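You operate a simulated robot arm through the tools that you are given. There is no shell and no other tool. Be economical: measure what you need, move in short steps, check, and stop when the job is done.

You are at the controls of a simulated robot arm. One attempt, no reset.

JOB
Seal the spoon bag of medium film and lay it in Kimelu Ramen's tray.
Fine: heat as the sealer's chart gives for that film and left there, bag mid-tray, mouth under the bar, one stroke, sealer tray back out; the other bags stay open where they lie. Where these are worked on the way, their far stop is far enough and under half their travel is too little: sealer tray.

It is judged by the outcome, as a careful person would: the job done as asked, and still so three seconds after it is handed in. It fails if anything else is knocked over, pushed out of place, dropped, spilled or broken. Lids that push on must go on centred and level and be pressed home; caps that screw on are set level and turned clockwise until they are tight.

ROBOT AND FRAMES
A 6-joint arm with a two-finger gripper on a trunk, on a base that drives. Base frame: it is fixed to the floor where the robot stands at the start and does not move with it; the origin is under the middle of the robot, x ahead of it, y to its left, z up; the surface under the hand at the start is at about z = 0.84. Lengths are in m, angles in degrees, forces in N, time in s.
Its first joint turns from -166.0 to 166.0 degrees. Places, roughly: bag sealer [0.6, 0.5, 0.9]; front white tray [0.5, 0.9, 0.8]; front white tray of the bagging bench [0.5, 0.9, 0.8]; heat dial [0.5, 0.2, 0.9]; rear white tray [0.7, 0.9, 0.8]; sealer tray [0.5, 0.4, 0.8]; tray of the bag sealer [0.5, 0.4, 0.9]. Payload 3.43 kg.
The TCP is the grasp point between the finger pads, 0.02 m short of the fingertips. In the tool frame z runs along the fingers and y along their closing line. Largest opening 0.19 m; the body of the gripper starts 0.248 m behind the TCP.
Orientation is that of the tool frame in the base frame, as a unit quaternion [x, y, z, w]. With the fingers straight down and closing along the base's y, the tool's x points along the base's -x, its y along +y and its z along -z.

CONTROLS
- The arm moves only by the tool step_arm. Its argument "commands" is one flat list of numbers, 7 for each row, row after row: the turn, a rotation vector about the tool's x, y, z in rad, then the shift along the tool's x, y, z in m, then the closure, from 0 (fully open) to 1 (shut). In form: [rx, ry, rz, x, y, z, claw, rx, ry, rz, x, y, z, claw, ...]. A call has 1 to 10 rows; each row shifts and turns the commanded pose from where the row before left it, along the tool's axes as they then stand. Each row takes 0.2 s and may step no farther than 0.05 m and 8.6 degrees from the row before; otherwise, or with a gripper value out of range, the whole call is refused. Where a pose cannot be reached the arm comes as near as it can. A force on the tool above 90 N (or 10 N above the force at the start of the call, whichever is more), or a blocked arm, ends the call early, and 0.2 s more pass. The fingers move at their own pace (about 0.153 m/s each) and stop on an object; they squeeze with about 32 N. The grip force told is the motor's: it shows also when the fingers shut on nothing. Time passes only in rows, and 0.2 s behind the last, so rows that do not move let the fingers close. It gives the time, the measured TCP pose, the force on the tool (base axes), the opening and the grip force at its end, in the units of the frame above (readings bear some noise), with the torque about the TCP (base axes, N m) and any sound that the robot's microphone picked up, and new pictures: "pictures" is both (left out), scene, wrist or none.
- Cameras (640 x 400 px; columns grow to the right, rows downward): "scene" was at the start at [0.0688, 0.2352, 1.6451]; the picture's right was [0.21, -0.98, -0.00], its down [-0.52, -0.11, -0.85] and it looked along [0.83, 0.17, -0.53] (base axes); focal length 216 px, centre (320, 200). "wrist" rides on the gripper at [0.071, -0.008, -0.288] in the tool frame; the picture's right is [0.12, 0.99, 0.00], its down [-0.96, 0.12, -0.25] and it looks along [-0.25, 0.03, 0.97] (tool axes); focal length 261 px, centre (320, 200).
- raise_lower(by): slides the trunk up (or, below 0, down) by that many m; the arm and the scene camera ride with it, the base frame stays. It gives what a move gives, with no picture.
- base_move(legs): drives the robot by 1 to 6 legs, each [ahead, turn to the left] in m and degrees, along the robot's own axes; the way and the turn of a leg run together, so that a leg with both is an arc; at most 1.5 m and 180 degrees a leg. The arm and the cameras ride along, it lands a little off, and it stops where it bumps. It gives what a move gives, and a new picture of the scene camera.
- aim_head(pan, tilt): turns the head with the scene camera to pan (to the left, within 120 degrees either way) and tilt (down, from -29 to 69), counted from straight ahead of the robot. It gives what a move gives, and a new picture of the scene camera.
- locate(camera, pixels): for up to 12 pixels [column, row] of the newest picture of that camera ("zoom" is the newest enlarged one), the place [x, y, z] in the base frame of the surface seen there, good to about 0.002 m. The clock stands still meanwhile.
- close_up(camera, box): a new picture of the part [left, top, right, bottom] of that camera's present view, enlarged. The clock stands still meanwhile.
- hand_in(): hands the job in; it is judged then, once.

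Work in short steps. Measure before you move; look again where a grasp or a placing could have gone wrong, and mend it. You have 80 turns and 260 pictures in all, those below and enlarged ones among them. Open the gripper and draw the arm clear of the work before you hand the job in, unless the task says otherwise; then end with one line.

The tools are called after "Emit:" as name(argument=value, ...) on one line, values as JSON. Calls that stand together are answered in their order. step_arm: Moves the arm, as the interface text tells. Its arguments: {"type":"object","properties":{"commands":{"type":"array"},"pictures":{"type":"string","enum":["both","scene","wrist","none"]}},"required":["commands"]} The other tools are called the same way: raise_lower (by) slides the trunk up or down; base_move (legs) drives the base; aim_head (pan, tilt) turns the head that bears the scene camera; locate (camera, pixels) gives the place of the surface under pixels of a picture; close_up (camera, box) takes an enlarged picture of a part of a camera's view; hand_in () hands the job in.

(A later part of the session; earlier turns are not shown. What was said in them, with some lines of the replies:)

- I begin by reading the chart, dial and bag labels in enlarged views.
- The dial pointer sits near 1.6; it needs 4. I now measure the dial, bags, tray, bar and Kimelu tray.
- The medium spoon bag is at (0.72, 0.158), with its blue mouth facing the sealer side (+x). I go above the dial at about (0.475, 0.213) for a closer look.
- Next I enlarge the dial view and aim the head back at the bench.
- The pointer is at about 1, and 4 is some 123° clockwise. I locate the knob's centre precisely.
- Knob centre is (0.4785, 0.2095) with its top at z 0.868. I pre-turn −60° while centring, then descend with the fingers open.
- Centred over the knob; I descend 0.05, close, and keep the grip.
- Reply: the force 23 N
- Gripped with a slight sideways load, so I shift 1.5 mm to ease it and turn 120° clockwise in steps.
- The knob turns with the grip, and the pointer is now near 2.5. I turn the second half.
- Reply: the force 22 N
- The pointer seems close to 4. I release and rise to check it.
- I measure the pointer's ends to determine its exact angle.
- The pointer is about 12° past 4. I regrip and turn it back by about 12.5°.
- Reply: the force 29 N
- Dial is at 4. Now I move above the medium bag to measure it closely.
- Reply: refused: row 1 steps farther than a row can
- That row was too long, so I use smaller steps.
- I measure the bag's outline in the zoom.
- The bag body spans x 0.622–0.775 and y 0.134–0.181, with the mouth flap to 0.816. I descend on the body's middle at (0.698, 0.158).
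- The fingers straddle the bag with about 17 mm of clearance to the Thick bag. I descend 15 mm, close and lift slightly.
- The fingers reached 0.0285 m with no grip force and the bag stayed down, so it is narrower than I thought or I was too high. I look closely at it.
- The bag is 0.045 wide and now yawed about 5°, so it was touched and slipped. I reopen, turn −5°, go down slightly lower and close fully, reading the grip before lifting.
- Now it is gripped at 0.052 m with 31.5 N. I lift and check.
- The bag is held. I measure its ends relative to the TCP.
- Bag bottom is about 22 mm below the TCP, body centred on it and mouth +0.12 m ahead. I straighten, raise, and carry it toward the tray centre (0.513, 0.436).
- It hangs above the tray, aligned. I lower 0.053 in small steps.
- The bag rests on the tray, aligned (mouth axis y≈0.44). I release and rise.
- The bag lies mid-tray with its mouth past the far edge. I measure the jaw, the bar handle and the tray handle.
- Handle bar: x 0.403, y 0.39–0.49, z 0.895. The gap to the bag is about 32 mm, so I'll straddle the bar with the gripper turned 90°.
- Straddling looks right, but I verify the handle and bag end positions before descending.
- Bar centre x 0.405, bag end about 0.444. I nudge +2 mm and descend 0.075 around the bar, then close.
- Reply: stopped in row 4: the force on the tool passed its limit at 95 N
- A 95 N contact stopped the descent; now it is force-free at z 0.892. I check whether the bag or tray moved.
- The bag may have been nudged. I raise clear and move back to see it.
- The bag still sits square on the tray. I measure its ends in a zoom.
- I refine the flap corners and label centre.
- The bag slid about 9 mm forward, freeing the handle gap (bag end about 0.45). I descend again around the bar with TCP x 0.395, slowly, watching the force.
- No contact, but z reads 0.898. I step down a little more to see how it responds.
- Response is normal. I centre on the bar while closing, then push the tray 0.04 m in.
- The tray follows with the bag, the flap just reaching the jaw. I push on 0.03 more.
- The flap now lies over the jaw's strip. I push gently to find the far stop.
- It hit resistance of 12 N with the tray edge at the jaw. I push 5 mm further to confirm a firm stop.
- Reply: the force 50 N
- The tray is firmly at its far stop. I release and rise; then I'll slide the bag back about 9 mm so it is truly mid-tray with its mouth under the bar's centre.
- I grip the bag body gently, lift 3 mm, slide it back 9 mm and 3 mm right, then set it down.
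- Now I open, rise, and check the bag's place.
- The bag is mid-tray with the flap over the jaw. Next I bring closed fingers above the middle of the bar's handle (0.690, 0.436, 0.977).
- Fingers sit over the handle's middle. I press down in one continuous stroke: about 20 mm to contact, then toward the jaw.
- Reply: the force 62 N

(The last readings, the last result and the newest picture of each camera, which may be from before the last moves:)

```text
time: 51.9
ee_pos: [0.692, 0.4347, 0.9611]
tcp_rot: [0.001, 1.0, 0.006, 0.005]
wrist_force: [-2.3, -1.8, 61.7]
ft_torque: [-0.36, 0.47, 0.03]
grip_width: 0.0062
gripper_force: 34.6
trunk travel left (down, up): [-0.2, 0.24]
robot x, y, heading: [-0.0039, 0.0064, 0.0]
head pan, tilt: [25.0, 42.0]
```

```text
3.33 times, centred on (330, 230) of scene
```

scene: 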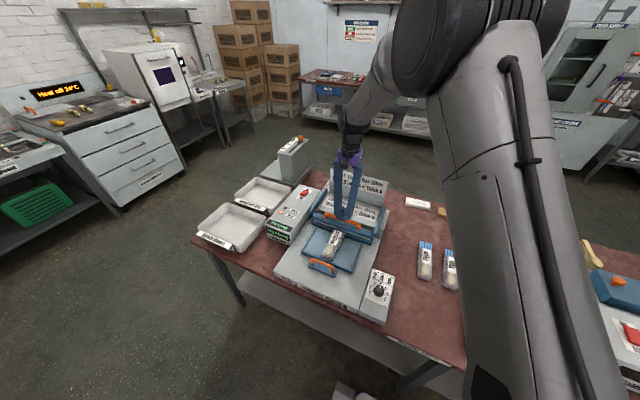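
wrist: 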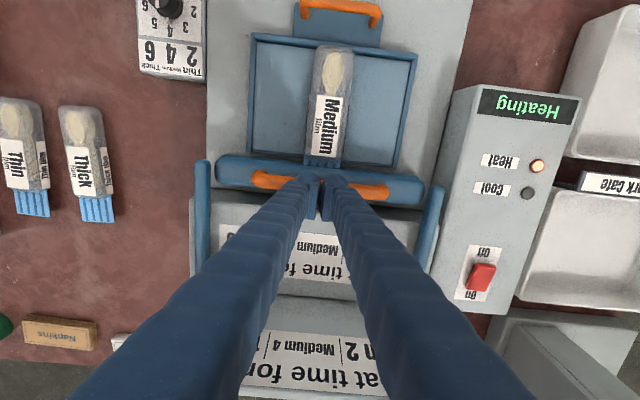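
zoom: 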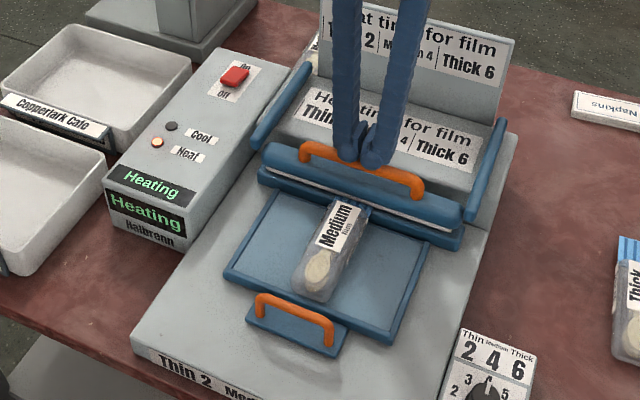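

The bar is down and the display shows "Heating". I hold still.

Emit:
step_arm(commands=[0, 0, 0, 0, 0, 0, 1, 0, 0, 0, 0, 0, 0, 1, 0, 0, 0, 0, 0, 0, 1, 0, 0, 0, 0, 0, 0, 1, 0, 0, 0, 0, 0, 0, 1, 0, 0, 0, 0, 0, 0, 1, 0, 0, 0, 0, 0, 0, 1, 0, 0, 0, 0, 0, 0, 1, 0, 0, 0, 0, 0, 0, 1, 0, 0, 0, 0, 0, 0, 1], pictures="wrist")

```text
time: 54.1
ee_pos: [0.6927, 0.4351, 0.96]
tcp_rot: [0.001, 1.0, 0.005, 0.007]
wrist_force: [7.1, 1.9, 79.2]
ft_torque: [-0.39, 0.36, 0.04]
grip_width: 0.006
gripper_force: 34.3
trunk travel left (down, up): [-0.2, 0.24]
robot x, y, heading: [0.0038, 0.0048, 0.0]
head pan, tilt: [25.0, 42.0]
```

wrist: 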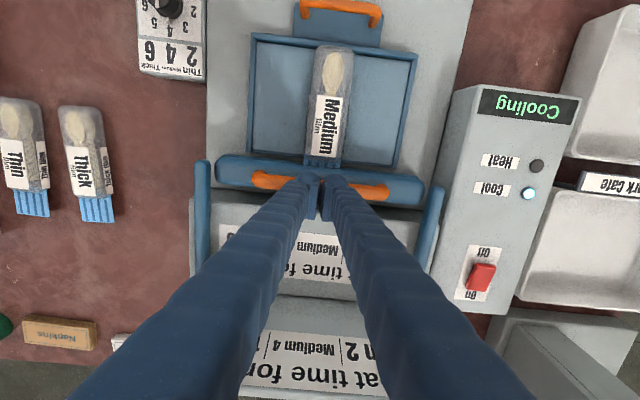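

It shows "Cooling"; I keep holding until that is done.

Emit:
step_arm(commands=[0, 0, 0, 0, 0, 0, 1, 0, 0, 0, 0, 0, 0, 1, 0, 0, 0, 0, 0, 0, 1, 0, 0, 0, 0, 0, 0, 1, 0, 0, 0, 0, 0, 0, 1, 0, 0, 0, 0, 0, 0, 1, 0, 0, 0, 0, 0, 0, 1, 0, 0, 0, 0, 0, 0, 1, 0, 0, 0, 0, 0, 0, 1, 0, 0, 0, 0, 0, 0, 1], pictures="wrist")

```text
time: 56.3
ee_pos: [0.6922, 0.4355, 0.9621]
tcp_rot: [0.001, 1.0, 0.005, 0.007]
wrist_force: [8.7, 0.7, 80.0]
ft_torque: [-0.42, 0.36, 0.02]
grip_width: 0.0061
gripper_force: 33.8
trunk travel left (down, up): [-0.2, 0.24]
robot x, y, heading: [0.0002, 0.004, 0.3]
head pan, tilt: [25.0, 42.0]
```

wrist: 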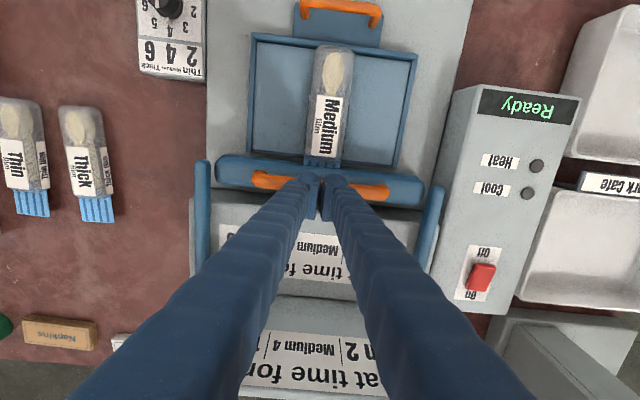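

The cycle is over ("Ready" again). I lift straight up and see whether the bar follows.

Emit:
step_arm(commands=[0, 0, 0, 0, 0, -0.02, 1, 0, 0, 0, 0, 0, -0.03, 1, 0, 0, 0, 0, 0, -0.04, 1, 0, 0, 0, 0.03, 0, -0.03, 1, 0, 0, 0, 0.045, 0, 0, 0.7, 0, 0, 0, 0.045, 0, 0, 0.6, 0, 0, 0, 0, 0, 0, 0.6], pictures="both")

Emit:
close_up(camera="scene", box=[260, 170, 400, 290])

Emit:
close_up(camera="wrist", box=[220, 90, 440, 300])

```text
time: 57.9
ee_pos: [0.568, 0.4343, 1.0741]
tcp_rot: [0.001, 1.0, 0.002, 0.001]
wrist_force: [-0.1, -0.4, -0.2]
ft_torque: [0.04, 0.0, 0.03]
grip_width: 0.0763
gripper_force: 0.1
trunk travel left (down, up): [-0.2, 0.24]
robot x, y, heading: [-0.0004, 0.0062, -0.2]
head pan, tilt: [25.0, 42.0]
```

scene: 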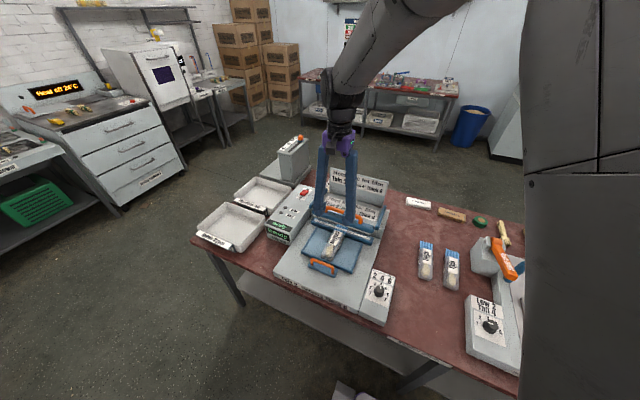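
wrist: 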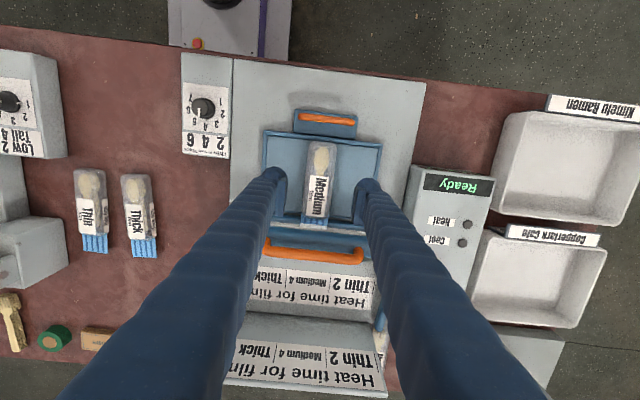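

```text
3.33 times, centred on (330, 230) of scene
```

zoom: 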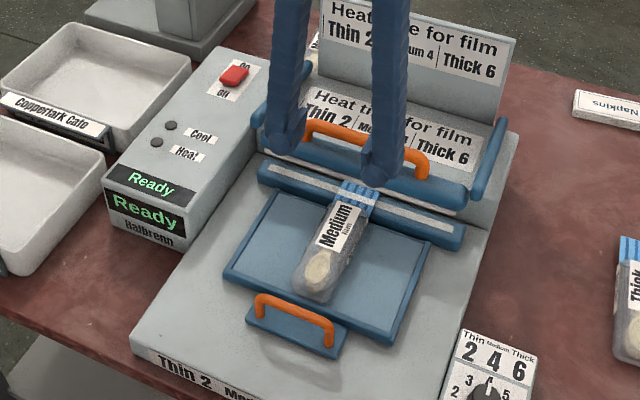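

```text
1.90 times, centred on (330, 195) of wrist
```

zoom: 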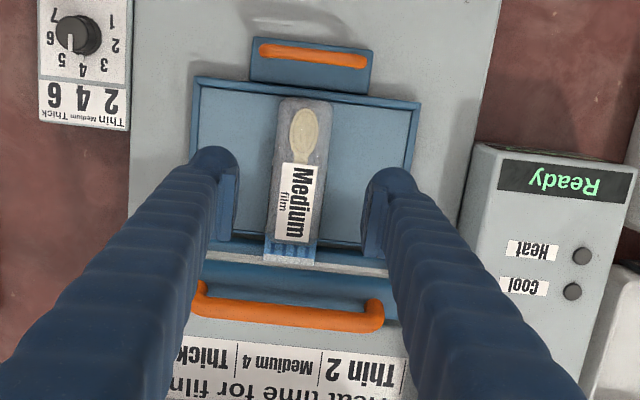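

The bar sprang back up and the flap shows a seal line. I measure the handle and bag end for pulling the tray out.

Emit:
locate(camera="zoom", pixels=[[312, 56], [312, 50], [312, 63], [262, 48], [366, 62], [306, 108], [306, 100], [290, 225], [290, 255], [280, 108], [330, 108]])

Emit:
close_up(camera="wrist", box=[280, 95, 370, 245])

```text
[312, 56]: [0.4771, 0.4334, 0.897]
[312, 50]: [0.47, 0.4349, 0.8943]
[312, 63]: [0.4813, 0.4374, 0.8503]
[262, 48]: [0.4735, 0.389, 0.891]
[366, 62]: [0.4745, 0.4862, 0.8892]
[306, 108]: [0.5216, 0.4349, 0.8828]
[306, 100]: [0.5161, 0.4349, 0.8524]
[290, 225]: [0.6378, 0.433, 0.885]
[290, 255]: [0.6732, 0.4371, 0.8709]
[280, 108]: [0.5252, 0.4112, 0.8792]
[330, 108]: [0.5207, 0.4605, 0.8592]
```

```text
2.67 times, centred on (325, 170) of wrist
```

zoom: 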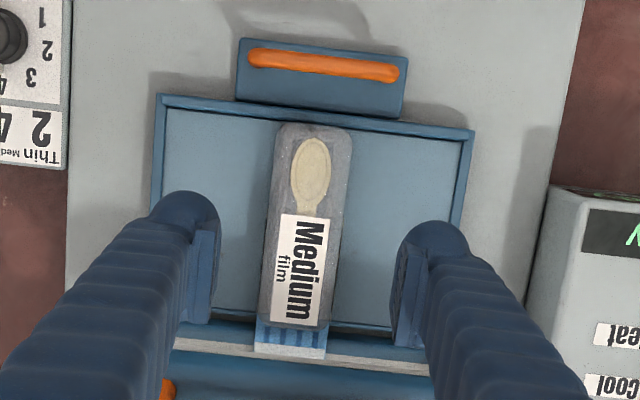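

Handle bar is at x 0.476 and the bag end at about 0.516, a good gap. I turn 90° and go over the handle at TCP x 0.468.

Emit:
step_arm(commands=[0, 0, 0.149, 0, 0, 0, 0.7, 0, 0, 0.149, 0, 0, 0, 0.81, 0, 0, 0.149, 0, 0, 0, 0.81, 0, 0, 0.149, 0, 0, 0, 0.81, 0, 0, 0.149, 0, 0, 0, 0.81, 0, 0, 0.149, 0, 0, 0, 0.81, 0, 0, 0.149, 0, 0, 0, 0.81, 0, 0, 0.149, 0, 0, 0, 0.81, 0, 0, 0.149, 0, 0, 0, 0.81, 0, 0, 0.149, 0, 0, 0, 0.81], pictures="none")

Emit:
step_arm(commands=[0, 0, 0.0808, 0, 0, 0, 0.81, 0, 0, 0, 0.003, -0.04, 0, 0.81, 0, 0, 0, 0, -0.03, 0.03, 0.81, 0, 0, 0, 0, -0.03, 0.04, 0.81, 0, 0, 0, 0, 0, 0.04, 0.81, 0, 0, 0, 0, 0, 0.02, 0.81, 0, 0, 0, 0, 0, 0, 0.81], pictures="wrist")

Emit:
close_up(camera="wrist", box=[260, 110, 420, 270])

```text
time: 60.1
ee_pos: [0.572, 0.4353, 1.0734]
tcp_rot: [0.679, 0.734, 0.002, -0.001]
wrist_force: [-0.2, 0.8, 0.1]
ft_torque: [0.04, -0.01, 0.01]
grip_width: 0.0361
gripper_force: 0.0
trunk travel left (down, up): [-0.2, 0.24]
robot x, y, heading: [-0.0007, 0.0054, -0.0]
head pan, tilt: [25.0, 42.0]
```

```text
time: 61.7
ee_pos: [0.4699, 0.4374, 0.9423]
tcp_rot: [0.708, 0.706, 0.003, -0.002]
wrist_force: [0.1, -0.5, -0.9]
ft_torque: [0.0, -0.04, -0.02]
grip_width: 0.0361
gripper_force: 0.0
trunk travel left (down, up): [-0.2, 0.24]
robot x, y, heading: [0.0008, 0.0061, 0.0]
head pan, tilt: [25.0, 42.0]
```

wrist: 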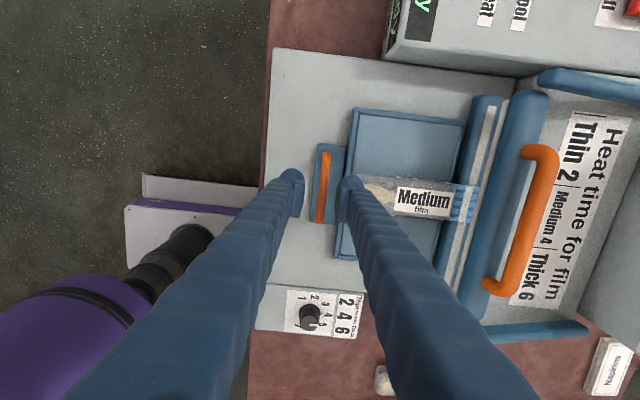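

```text
2.50 times, centred on (340, 190) of wrist
```

zoom: 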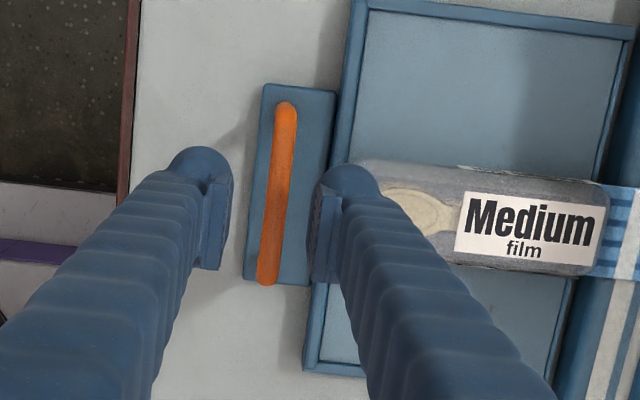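

Aligned, with fingers on either side of the bar. I descend 0.046, close onto the bar, then start pulling.

Emit:
step_arm(commands=[0, 0, 0, 0, -0.001, 0.02, 0.81, 0, 0, 0, 0, 0, 0.016, 0.81, 0, 0, 0, 0, 0, 0.01, 0.81, 0, 0, 0, 0, 0.004, 0, 0.86, 0, 0, 0, 0, 0.003, 0, 0.91, 0, 0, 0, 0, 0, 0, 0.91, 0, 0, 0, 0, -0.01, 0, 0.91, 0, 0, 0, 0, -0.01, 0, 0.91, 0, 0, 0, 0, 0, 0, 0.91], pictures="wrist")

Emit:
close_up(camera="wrist", box=[280, 90, 540, 290])

```text
time: 63.7
ee_pos: [0.4565, 0.4386, 0.8974]
tcp_rot: [0.708, 0.707, 0.001, 0.0]
wrist_force: [-0.1, -0.3, 0.0]
ft_torque: [0.01, 0.02, -0.04]
grip_width: 0.017
gripper_force: 0.7
trunk travel left (down, up): [-0.2, 0.24]
robot x, y, heading: [-0.0016, 0.0041, 0.1]
head pan, tilt: [25.0, 42.0]
```

wrist: 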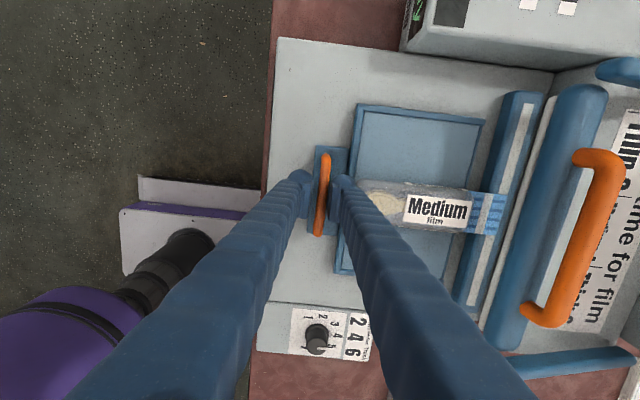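

```text
2.00 times, centred on (410, 190) of wrist
```

zoom: 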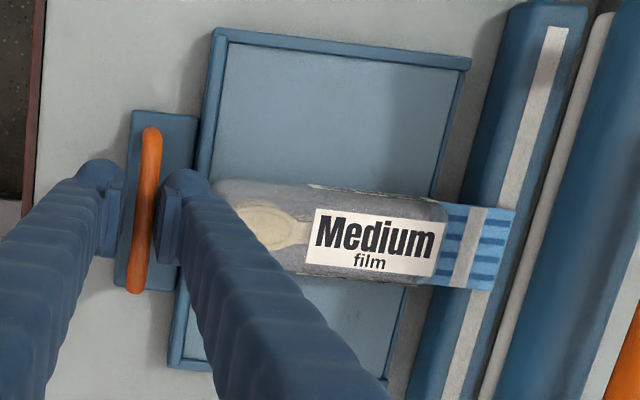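

The tray comes out with the bag, and a clear seal line shows on the flap. I pull the rest of the way until the outer stop.

Emit:
step_arm(commands=[0, 0, 0, 0, -0.015, 0, 0.91, 0, 0, 0, 0, -0.015, 0, 0.91, 0, 0, 0, 0, -0.015, 0, 0.91, 0, 0, 0, 0, -0.008, 0, 0.91, 0, 0, 0, 0, -0.004, 0, 0.91, 0, 0, 0, 0, 0, 0, 0.91], pictures="wrist")

```text
time: 65.1
ee_pos: [0.4009, 0.4389, 0.8977]
tcp_rot: [0.708, 0.707, 0.002, -0.002]
wrist_force: [5.3, -0.8, 1.3]
ft_torque: [-0.02, -0.04, 0.05]
grip_width: 0.0198
gripper_force: 2.3
trunk travel left (down, up): [-0.2, 0.24]
robot x, y, heading: [-0.0014, 0.0066, -0.1]
head pan, tilt: [25.0, 42.0]
```

wrist: 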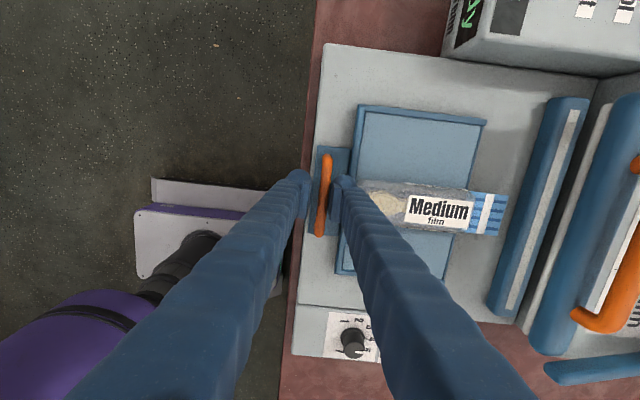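

The tray is at its outer stop (force rising, handle back at 0.405). I ease off, rise, turn back and position over the bag.

Emit:
step_arm(commands=[0, 0, 0, 0, 0.002, 0, 0.88, 0, 0, 0, 0, 0, 0, 0.87, 0, 0, 0, 0, 0, -0.03, 0.87, 0, 0, 0, 0, 0, -0.04, 0.87, 0, 0, 0, 0, 0, -0.04, 0.87, 0, 0, -0.149, 0, 0, 0, 0.7, 0, 0, -0.149, 0, 0, 0, 0.6, 0, 0, -0.149, 0, 0, 0, 0.55, 0, 0, -0.149, 0, 0, 0, 0.55, 0, 0, -0.149, 0, 0, 0, 0.55], pictures="none")

Emit:
step_arm(commands=[0, 0, -0.149, 0, 0, 0, 0.55, 0, 0, -0.149, 0, 0, 0, 0.55, 0, 0, -0.149, 0, 0, 0, 0.55, 0, 0, -0.149, 0, 0, 0, 0.55, 0, 0, -0.149, 0, 0, 0, 0.55, 0, 0, -0.0808, -0.03, 0, 0, 0.55, 0, 0, 0, -0.04, 0, 0, 0.55, 0, 0, 0, -0.035, 0, 0, 0.55, 0, 0, 0, 0, 0, 0, 0.55], pictures="both")

Emit:
close_up(camera="wrist", box=[220, 90, 440, 300])

```text
time: 67.3
ee_pos: [0.4034, 0.4343, 1.0012]
tcp_rot: [0.403, 0.915, -0.002, -0.001]
wrist_force: [-0.5, -0.6, -0.9]
ft_torque: [0.0, 0.0, 0.02]
grip_width: 0.0854
gripper_force: 0.0
trunk travel left (down, up): [-0.2, 0.24]
robot x, y, heading: [-0.0029, 0.0095, -0.2]
head pan, tilt: [25.0, 42.0]
```

```text
time: 69.3
ee_pos: [0.5057, 0.4363, 1.0068]
tcp_rot: [0.0, 1.0, 0.002, 0.002]
wrist_force: [0.2, -0.1, 1.1]
ft_torque: [0.01, -0.01, -0.02]
grip_width: 0.0855
gripper_force: 0.0
trunk travel left (down, up): [-0.2, 0.24]
robot x, y, heading: [-0.0028, 0.0077, -0.0]
head pan, tilt: [25.0, 42.0]
```

scene: 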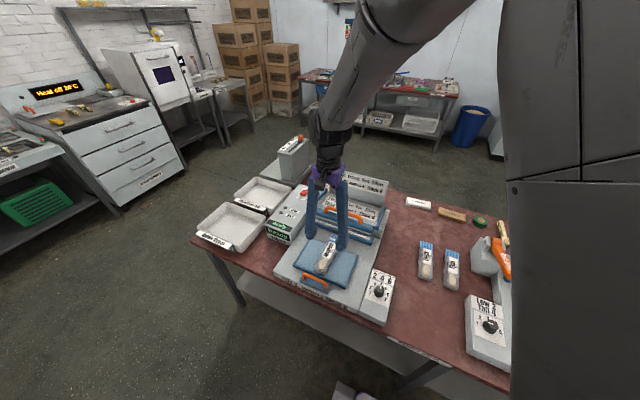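
wrist: 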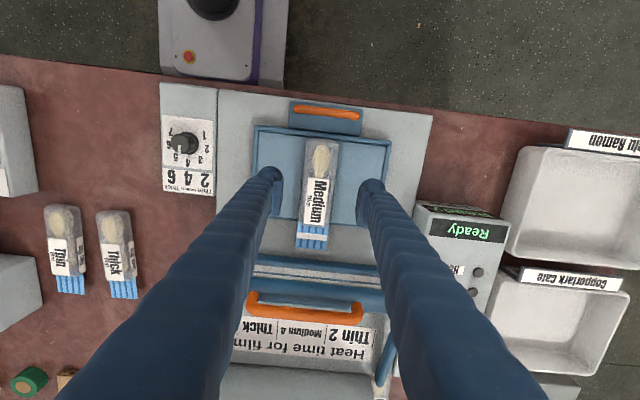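

```text
1.90 times, centred on (330, 195) of wrist
```

zoom: 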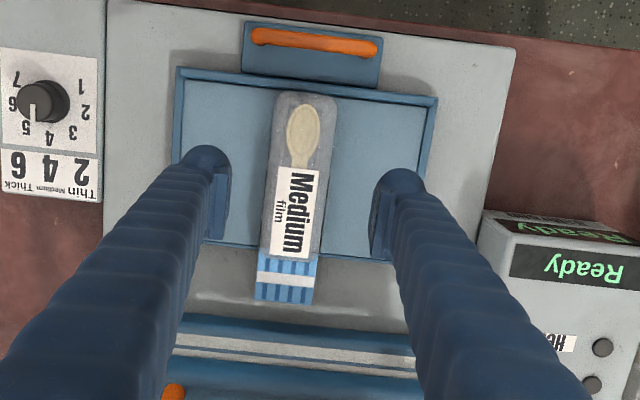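

Bag sealed. I descend and grip it, and measure the Kimelu tray in the scene view.

Emit:
step_arm(commands=[0, 0, 0, 0, 0, 0.045, 0.55, 0, 0, 0, 0, 0, 0.045, 0.55, 0, 0, 0, 0, 0, 0.035, 0.55, 0, 0, 0, 0, 0, 0, 0.55, 0, 0, 0, 0, 0, 0, 1, 0, 0, 0, 0, 0, 0, 1, 0, 0, 0, 0, 0, 0, 1, 0, 0, 0, 0, 0, 0, 1], pictures="wrist")

Emit:
close_up(camera="scene", box=[190, 160, 320, 260])

Emit:
locate(camera="scene", pixels=[[231, 225], [198, 230], [231, 245], [266, 212], [231, 203], [215, 233], [234, 237], [255, 218], [262, 192], [290, 207]])

```text
time: 71.1
ee_pos: [0.5085, 0.4357, 0.8845]
tcp_rot: [0.0, 1.0, 0.003, 0.001]
wrist_force: [0.4, 0.7, 4.1]
ft_torque: [-0.02, -0.12, 0.02]
grip_width: 0.052
gripper_force: 31.7
trunk travel left (down, up): [-0.2, 0.24]
robot x, y, heading: [0.0022, 0.005, 0.1]
head pan, tilt: [25.0, 42.0]
```

wrist: 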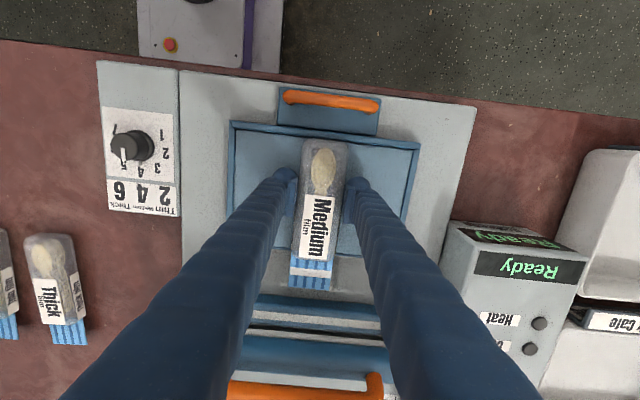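

```text
4.00 times, centred on (255, 210) of scene
```

zoom: 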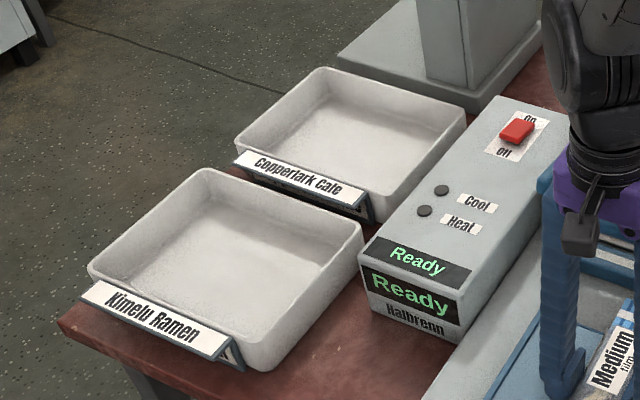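

```text
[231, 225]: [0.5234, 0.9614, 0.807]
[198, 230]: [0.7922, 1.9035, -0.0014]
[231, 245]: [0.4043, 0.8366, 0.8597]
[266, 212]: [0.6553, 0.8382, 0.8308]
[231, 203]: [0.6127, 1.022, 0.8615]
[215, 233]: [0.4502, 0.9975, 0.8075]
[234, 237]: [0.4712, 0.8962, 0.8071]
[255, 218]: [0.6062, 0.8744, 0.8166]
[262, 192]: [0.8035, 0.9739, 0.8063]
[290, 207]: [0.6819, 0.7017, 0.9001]
```

The bag is gripped. I lift it high (clear of everything) and measure the Kimelu tray's rims.

Emit:
locate(camera="zoom", pixels=[[208, 172], [360, 240], [262, 345], [98, 265], [210, 205], [225, 190], [330, 245], [250, 330], [130, 275], [160, 320], [300, 300], [290, 207]])

Emit:
step_arm(commands=[0, 0, 0, 0, 0, -0.01, 1, 0, 0, 0, 0, 0, -0.03, 1, 0, 0, 0, 0, 0, -0.045, 1, 0, 0, 0, 0, 0, -0.045, 1, 0, 0, 0, 0, 0, -0.045, 1, 0, 0, 0, 0, 0, -0.045, 1, 0, 0, 0, 0, 0, -0.045, 1, 0, 0, 0, 0, 0, 0, 1], pictures="both")

```text
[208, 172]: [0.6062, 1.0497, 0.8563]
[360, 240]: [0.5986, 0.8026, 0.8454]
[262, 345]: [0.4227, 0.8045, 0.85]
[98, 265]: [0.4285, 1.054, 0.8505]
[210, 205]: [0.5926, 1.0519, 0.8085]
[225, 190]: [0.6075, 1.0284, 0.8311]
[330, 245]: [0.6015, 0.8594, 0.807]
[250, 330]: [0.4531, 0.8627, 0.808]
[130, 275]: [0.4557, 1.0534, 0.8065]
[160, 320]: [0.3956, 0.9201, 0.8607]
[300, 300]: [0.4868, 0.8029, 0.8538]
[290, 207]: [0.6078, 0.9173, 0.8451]
```

```text
time: 72.9
ee_pos: [0.5102, 0.4332, 1.145]
tcp_rot: [0.002, 1.0, 0.001, -0.001]
wrist_force: [0.9, 0.1, -0.6]
ft_torque: [0.04, 0.15, 0.02]
grip_width: 0.0522
gripper_force: 31.9
trunk travel left (down, up): [-0.2, 0.24]
robot x, y, heading: [0.0004, 0.0058, -0.2]
head pan, tilt: [25.0, 42.0]
```

scene: 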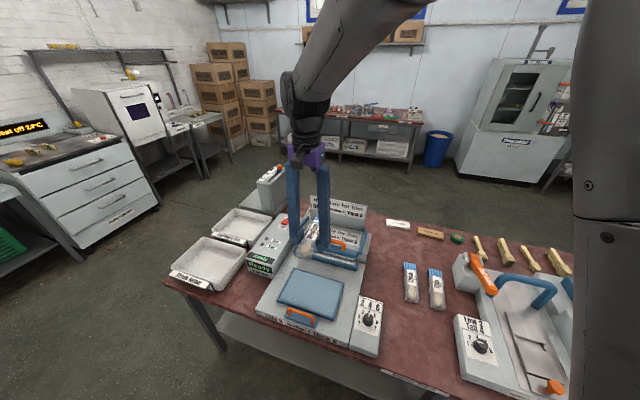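
wrist: 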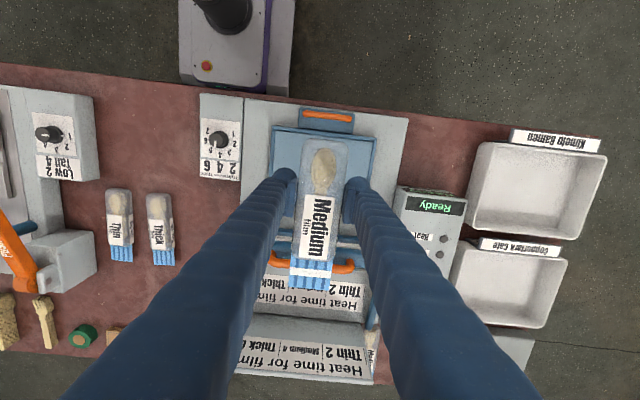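

The Kimelu tray's interior is x 0.42–0.605, y 0.81–1.05, so the bag should lie along y at (0.513, 0.928). That is out of reach, so I back off 0.1 m, turn left 90° and drive along the bench.

Emit:
base_move(legs=[[-0.1, 0], [0, 90], [0.32, 0]])

```text
time: 78.8
ee_pos: [-0.3818, 0.615, 1.149]
tcp_rot: [-0.611, 0.792, 0.004, -0.002]
wrist_force: [1.5, 1.9, -0.2]
ft_torque: [-0.29, 0.56, 0.02]
grip_width: 0.0524
gripper_force: 32.2
trunk travel left (down, up): [-0.2, 0.24]
robot x, y, heading: [-0.0276, -0.0109, 77.3]
head pan, tilt: [25.0, 42.0]
stopped in leg 2: the robot was blocked; the commanded pose is now the measured one
```

scene: 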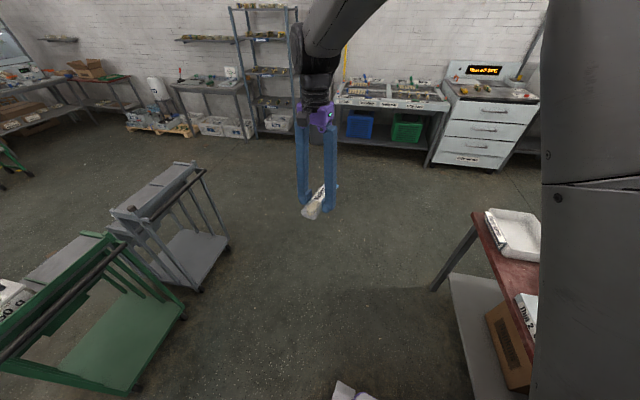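

The turn was blocked at 77° . I look around for what it touched.

Emit:
aim_head(pan=-60, tilt=45)

Emit:
aim_head(pan=110, tilt=55)

```text
time: 80.4
ee_pos: [-0.3843, 0.6123, 1.149]
tcp_rot: [-0.611, 0.791, 0.003, -0.001]
wrist_force: [0.0, 0.3, 0.0]
ft_torque: [0.0, 0.02, 0.02]
grip_width: 0.0526
gripper_force: 31.4
trunk travel left (down, up): [-0.2, 0.24]
robot x, y, heading: [-0.0311, -0.01, 77.8]
head pan, tilt: [-60.0, 45.0]
```

scene: 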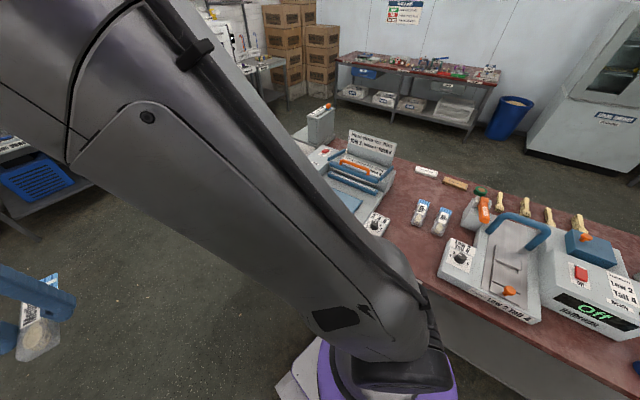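

```text
time: 83.0
ee_pos: [-0.3851, 0.6117, 1.1479]
tcp_rot: [-0.612, 0.791, 0.002, -0.001]
wrist_force: [0.7, 0.0, 0.4]
ft_torque: [0.0, 0.0, 0.02]
grip_width: 0.0521
gripper_force: 32.1
trunk travel left (down, up): [-0.2, 0.24]
robot x, y, heading: [-0.0308, -0.0095, 77.4]
head pan, tilt: [110.0, 55.0]
```

scene: 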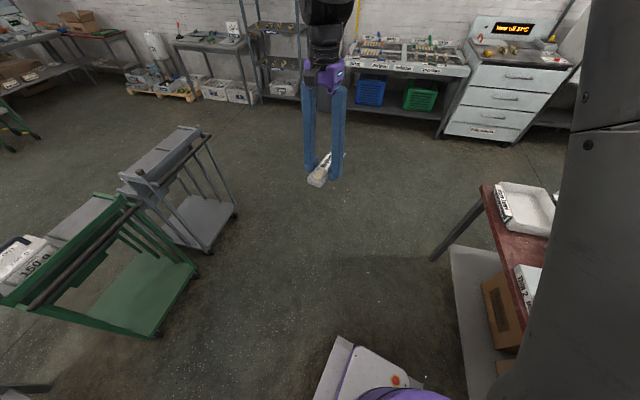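

I locate the base's outline and nearby things in this view.

Emit:
locate(camera="scene", pixels=[[340, 345], [320, 395], [385, 375], [30, 388], [150, 330], [190, 260], [205, 250], [235, 205], [440, 258], [450, 250], [480, 370], [490, 190]])

Emit:
aim_head(pan=-110, tilt=60)

```text
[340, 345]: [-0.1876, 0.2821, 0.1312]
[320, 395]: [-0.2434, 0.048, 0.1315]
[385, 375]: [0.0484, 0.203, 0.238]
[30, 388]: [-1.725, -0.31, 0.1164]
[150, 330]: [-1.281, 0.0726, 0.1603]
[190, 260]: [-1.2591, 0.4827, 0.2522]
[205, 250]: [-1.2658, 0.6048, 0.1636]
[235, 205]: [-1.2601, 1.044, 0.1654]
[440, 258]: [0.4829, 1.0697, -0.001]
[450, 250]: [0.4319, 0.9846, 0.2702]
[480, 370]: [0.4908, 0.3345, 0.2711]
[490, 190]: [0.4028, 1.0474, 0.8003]
```

```text
time: 86.1
ee_pos: [-0.3853, 0.6116, 1.1491]
tcp_rot: [-0.611, 0.792, 0.003, 0.0]
wrist_force: [0.3, -0.2, -0.5]
ft_torque: [0.01, 0.02, -0.01]
grip_width: 0.052
gripper_force: 31.3
trunk travel left (down, up): [-0.2, 0.24]
robot x, y, heading: [-0.032, -0.0076, 77.5]
head pan, tilt: [-110.0, 60.0]
```

scene: 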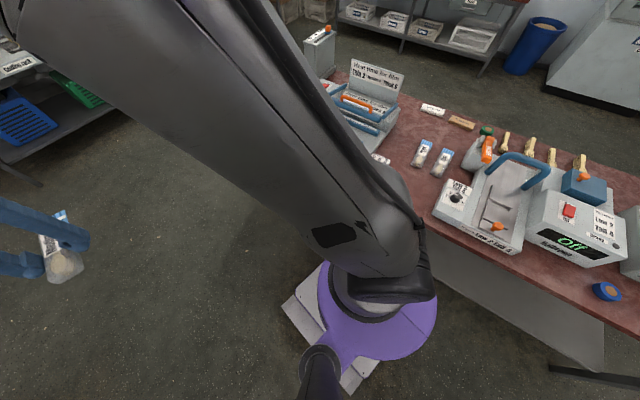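

Nothing obviously touches the base. From here (heading 77°) driving 0.3 m ahead brings the tray within reach, so I try that.

Emit:
base_move(legs=[[0.3, 0]])

Emit:
aim_head(pan=-50, tilt=50)

```text
time: 88.7
ee_pos: [-0.3191, 0.9057, 1.1502]
tcp_rot: [-0.611, 0.791, 0.003, -0.001]
wrist_force: [0.4, 0.9, -0.7]
ft_torque: [-0.03, -0.01, 0.02]
grip_width: 0.0523
gripper_force: 31.9
trunk travel left (down, up): [-0.2, 0.24]
robot x, y, heading: [0.0352, 0.2837, 77.4]
head pan, tilt: [-110.0, 60.0]
```

scene: 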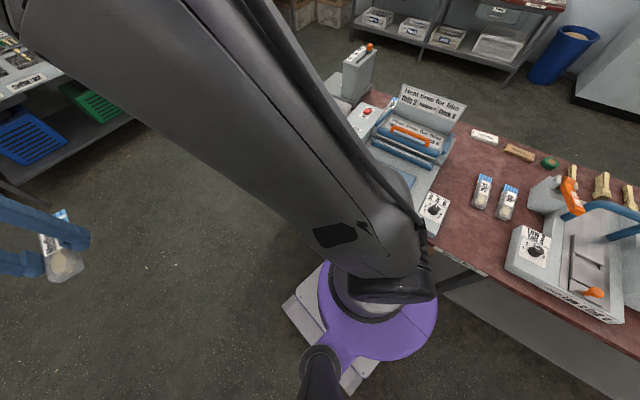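

```text
time: 90.0
ee_pos: [-0.3208, 0.9065, 1.15]
tcp_rot: [-0.611, 0.791, 0.005, 0.0]
wrist_force: [0.8, 0.1, -1.0]
ft_torque: [0.01, -0.04, -0.04]
grip_width: 0.0524
gripper_force: 31.6
trunk travel left (down, up): [-0.2, 0.24]
robot x, y, heading: [0.0318, 0.2866, 77.6]
head pan, tilt: [-50.0, 50.0]
```

scene: 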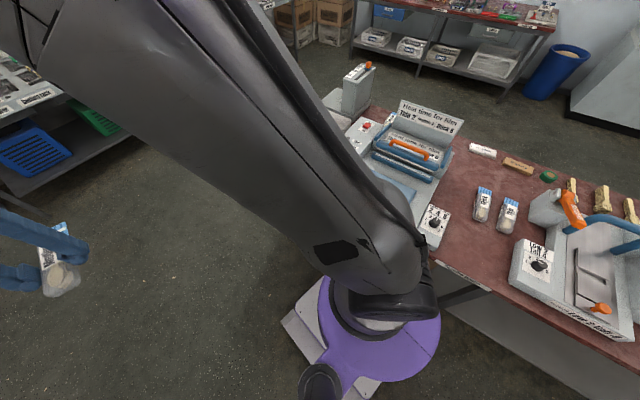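

The robot is at (0.03, 0.285) and the tray is within reach. I turn the bag along y and swing the arm in a straight line toward (0.513, 0.928) at height 1.15.

Emit:
step_arm(commands=[0, 0, -0.1275, 0, 0, 0, 1, 0, 0, -0.1275, 0, 0, 0, 1, 0, 0, 0, 0, -0.047, 0, 1, 0, 0, 0, 0, -0.047, 0, 1, 0, 0, 0, 0, -0.047, 0, 1, 0, 0, 0, 0, -0.047, 0, 1, 0, 0, 0, 0, -0.047, 0, 1, 0, 0, 0, 0, -0.047, 0, 1, 0, 0, 0, 0, -0.047, 0, 1, 0, 0, 0, 0, -0.047, 0, 1], pictures="none")

Emit:
step_arm(commands=[0, 0, 0, 0, -0.047, 0, 1, 0, 0, 0, 0, -0.047, 0, 1, 0, 0, 0, 0, -0.047, 0, 1, 0, 0, 0, 0, -0.047, 0, 1, 0, 0, 0, 0, -0.047, 0, 1, 0, 0, 0, 0, -0.047, 0, 1, 0, 0, 0, 0, -0.047, 0, 1, 0, 0, 0, 0, 0, 0, 1], pictures="both")

```text
time: 92.2
ee_pos: [0.0576, 0.9054, 1.1477]
tcp_rot: [-0.707, 0.708, 0.004, 0.0]
wrist_force: [-0.4, 0.7, -1.0]
ft_torque: [0.0, -0.02, -0.02]
grip_width: 0.0522
gripper_force: 32.2
trunk travel left (down, up): [-0.2, 0.24]
robot x, y, heading: [0.0356, 0.2834, 77.4]
head pan, tilt: [-50.0, 50.0]
```

```text
time: 94.0
ee_pos: [0.3877, 0.9083, 1.1449]
tcp_rot: [0.707, -0.707, -0.004, -0.001]
wrist_force: [0.5, 1.0, -0.1]
ft_torque: [0.05, 0.12, 0.03]
grip_width: 0.0526
gripper_force: 32.2
trunk travel left (down, up): [-0.2, 0.24]
robot x, y, heading: [0.037, 0.2846, 77.4]
head pan, tilt: [-50.0, 50.0]
```

scene: 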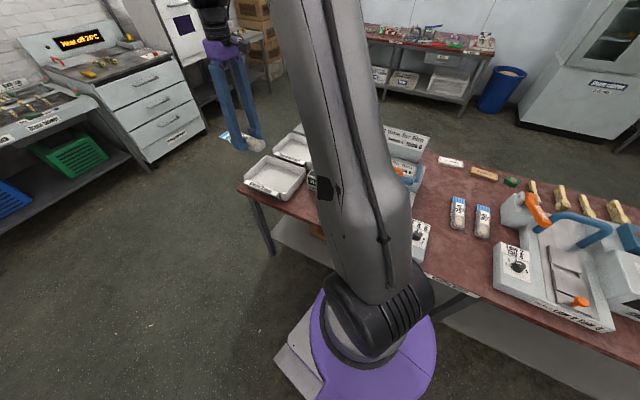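
wrist: 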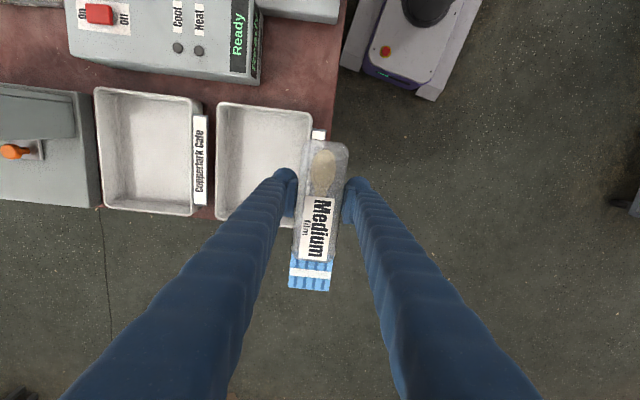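

The bag is aligned with y. I verify the tray's position from the wrist view before the last leg.

Emit:
locate(camera="wrist", pixels=[[219, 105], [311, 113], [217, 220], [232, 120], [298, 125], [225, 207], [260, 160], [252, 215], [265, 108], [98, 93]])

Emit:
close_up(camera="wrist", box=[190, 80, 350, 300])

```text
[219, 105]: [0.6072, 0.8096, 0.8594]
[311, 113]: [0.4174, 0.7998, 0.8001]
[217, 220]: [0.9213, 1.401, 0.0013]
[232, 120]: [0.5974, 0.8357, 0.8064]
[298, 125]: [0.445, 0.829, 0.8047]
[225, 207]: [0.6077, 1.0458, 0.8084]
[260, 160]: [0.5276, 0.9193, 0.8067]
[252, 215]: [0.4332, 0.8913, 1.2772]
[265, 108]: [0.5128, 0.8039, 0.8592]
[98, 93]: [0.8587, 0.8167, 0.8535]
```

```text
1.82 times, centred on (270, 190) of wrist
```

zoom: 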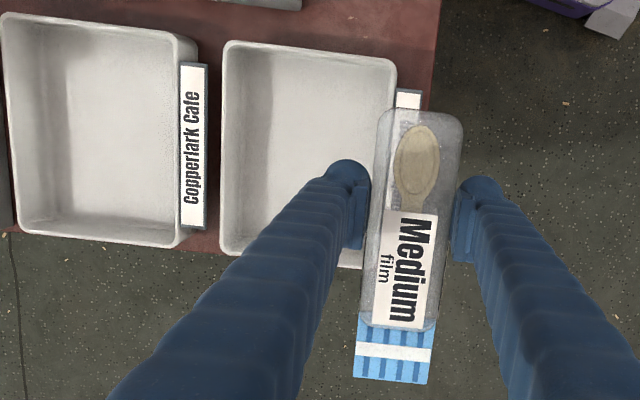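

The tray is unmoved. I move over its centre and lower to just above the floor.

Emit:
step_arm(commands=[0, 0, 0, 0, -0.042, 0, 1, 0, 0, 0, 0.001, -0.042, 0, 1, 0, 0, 0, 0, -0.041, 0, 1, 0, 0, 0, 0, 0, 0.045, 1, 0, 0, 0, 0, 0, 0.045, 1, 0, 0, 0, 0, 0, 0.045, 1, 0, 0, 0, 0, 0, 0.045, 1, 0, 0, 0, 0, 0, 0.045, 1, 0, 0, 0, 0, 0, 0.04, 1, 0, 0, 0, 0, 0, 0, 1], pictures="both")

```text
time: 96.2
ee_pos: [0.5074, 0.9069, 0.8816]
tcp_rot: [-0.707, 0.707, 0.004, 0.0]
wrist_force: [0.5, -0.8, -0.5]
ft_torque: [0.0, 0.0, 0.01]
grip_width: 0.0521
gripper_force: 32.1
trunk travel left (down, up): [-0.2, 0.24]
robot x, y, heading: [0.0339, 0.2805, 77.4]
head pan, tilt: [-50.0, 50.0]
```

scene: 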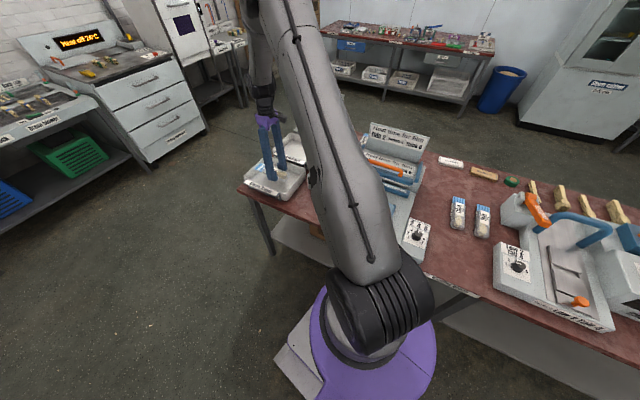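
wrist: 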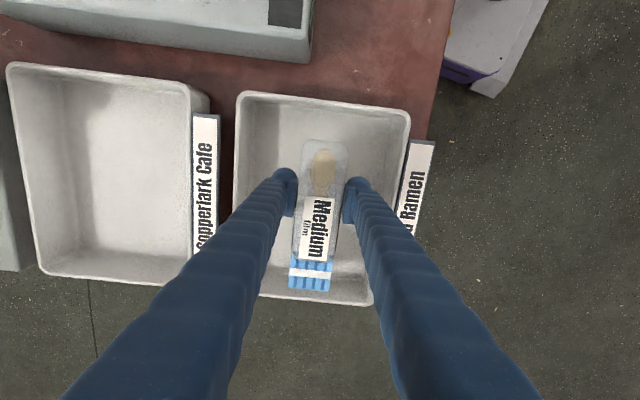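

Well centred inside the tray. I lower the remaining 45 mm gently.

Emit:
step_arm(commands=[0, 0, 0, 0, 0, 0.025, 1, 0, 0, 0, 0, 0, 0.012, 1, 0, 0, 0, 0, 0, 0.006, 1, 0, 0, 0, 0, 0, 0.004, 1, 0, 0, 0, 0, 0, 0, 1], pictures="none")

```text
time: 97.4
ee_pos: [0.5086, 0.909, 0.8348]
tcp_rot: [0.708, -0.706, -0.004, -0.001]
wrist_force: [-0.3, 1.8, 20.7]
ft_torque: [0.07, 0.01, -0.02]
grip_width: 0.0524
gripper_force: 32.0
trunk travel left (down, up): [-0.2, 0.24]
robot x, y, heading: [0.0336, 0.2831, 77.3]
head pan, tilt: [-50.0, 50.0]
```

The bag touches the floor of the tray. I open moderately and rise straight up.

Emit:
step_arm(commands=[0, 0, 0, 0, 0, -0.002, 0.7, 0, 0, 0, 0, 0, 0, 0.6, 0, 0, 0, 0, 0, 0, 0.57, 0, 0, 0, 0, 0, -0.03, 0.57, 0, 0, 0, 0, 0, -0.045, 0.57, 0, 0, 0, 0, 0, -0.045, 0.57, 0, 0, 0, 0, 0, -0.045, 0.57, 0, 0, 0, 0, 0, -0.045, 0.57, 0, 0, 0, 0, 0, -0.045, 0.57, 0, 0, 0, 0, 0, 0, 0.57], pictures="both")

Emit:
close_up(camera="wrist", box=[220, 80, 440, 300])

Emit:
close_up(camera="scene", box=[230, 100, 500, 280])

```text
time: 99.6
ee_pos: [0.511, 0.907, 1.092]
tcp_rot: [0.707, -0.707, -0.003, 0.0]
wrist_force: [0.1, 0.6, -0.4]
ft_torque: [-0.02, -0.04, -0.01]
grip_width: 0.0817
gripper_force: 0.0
trunk travel left (down, up): [-0.2, 0.24]
robot x, y, heading: [0.0349, 0.2836, 77.7]
head pan, tilt: [-50.0, 50.0]
```

scene: 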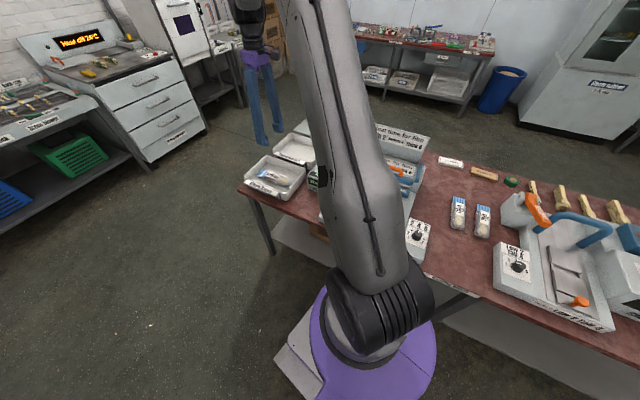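
wrist: 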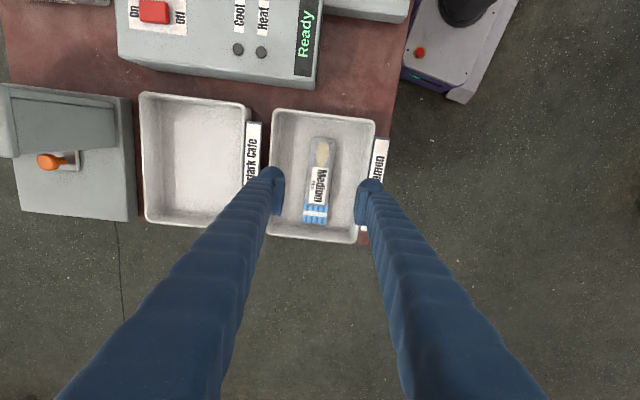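

```text
1.82 times, centred on (330, 190) of wrist
```

zoom: 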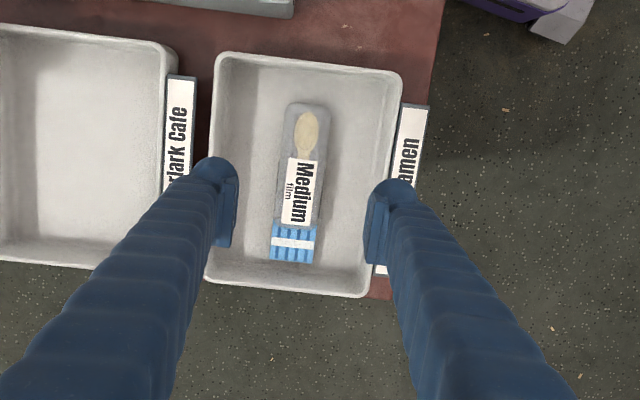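

```text
2.22 times, centred on (365, 190) of scene
```

zoom: 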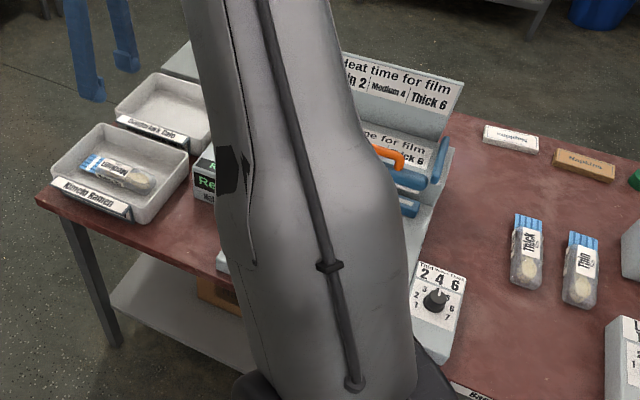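

The sealed bag lies in Kimelu Ramen's tray. I draw the arm off the bench and take a last look at the sealer.

Emit:
step_arm(commands=[0, 0, 0, 0, 0, -0.04, 0.57, 0, 0, 0, 0, 0.047, 0, 0.4, 0, 0, 0, 0, 0.047, 0, 0.2, 0, 0, 0, 0, 0.047, 0, 0, 0, 0, 0, 0, 0.047, 0, 0, 0, 0, 0, 0, 0.047, 0, 0, 0, 0, 0, 0, 0.047, 0, 0, 0, 0, 0, 0, 0.047, 0, 0, 0, 0, 0, 0, 0.047, 0, 0, 0, 0, 0, 0, 0, 0, 0], pictures="scene")

Emit:
close_up(camera="scene", box=[240, 100, 500, 270])

```text
time: 101.8
ee_pos: [0.1359, 0.9072, 1.1338]
tcp_rot: [0.707, -0.707, -0.005, 0.0]
wrist_force: [-1.0, 0.1, 0.1]
ft_torque: [-0.05, -0.09, 0.0]
grip_width: 0.1903
gripper_force: 0.0
trunk travel left (down, up): [-0.2, 0.24]
robot x, y, heading: [0.035, 0.2869, 77.8]
head pan, tilt: [-50.0, 50.0]
```

scene: 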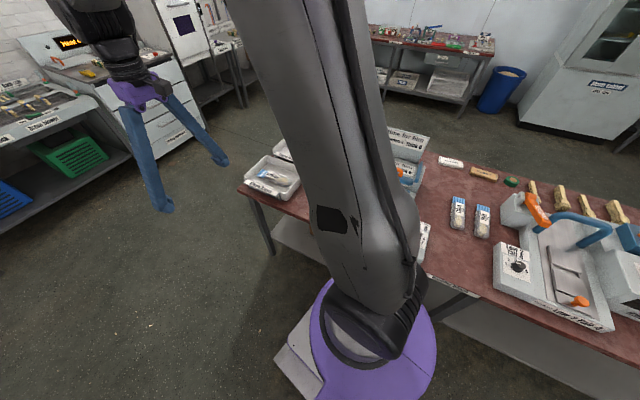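

```text
2.35 times, centred on (370, 185) of scene
```

zoom: 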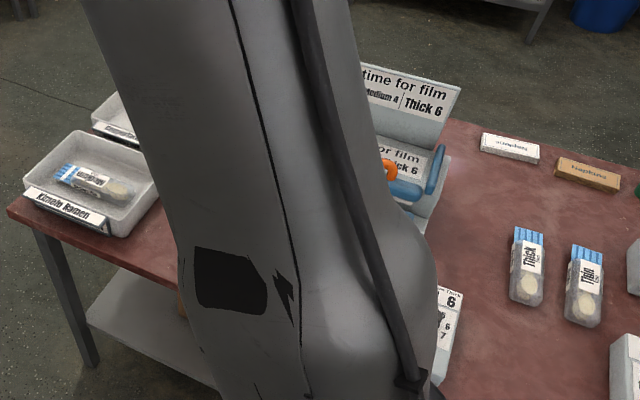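

The bag is in its tray, the other bags are untouched, and the sealer tray was seen at its outer stop after the bag was lifted. The arm is clear, so I hand in.

Emit:
hand_in()

```text
The job is handed in.
```

The medium-film spoon bag is sealed with the dial set to 4 and left there, and it lies in Kimelu Ramen's tray. The bar was pressed once, the sealer tray is back out, and the other two bags I could see are untouched; the robot's base was stopped by an unseen obstacle while turning, and nothing I could see was moved.
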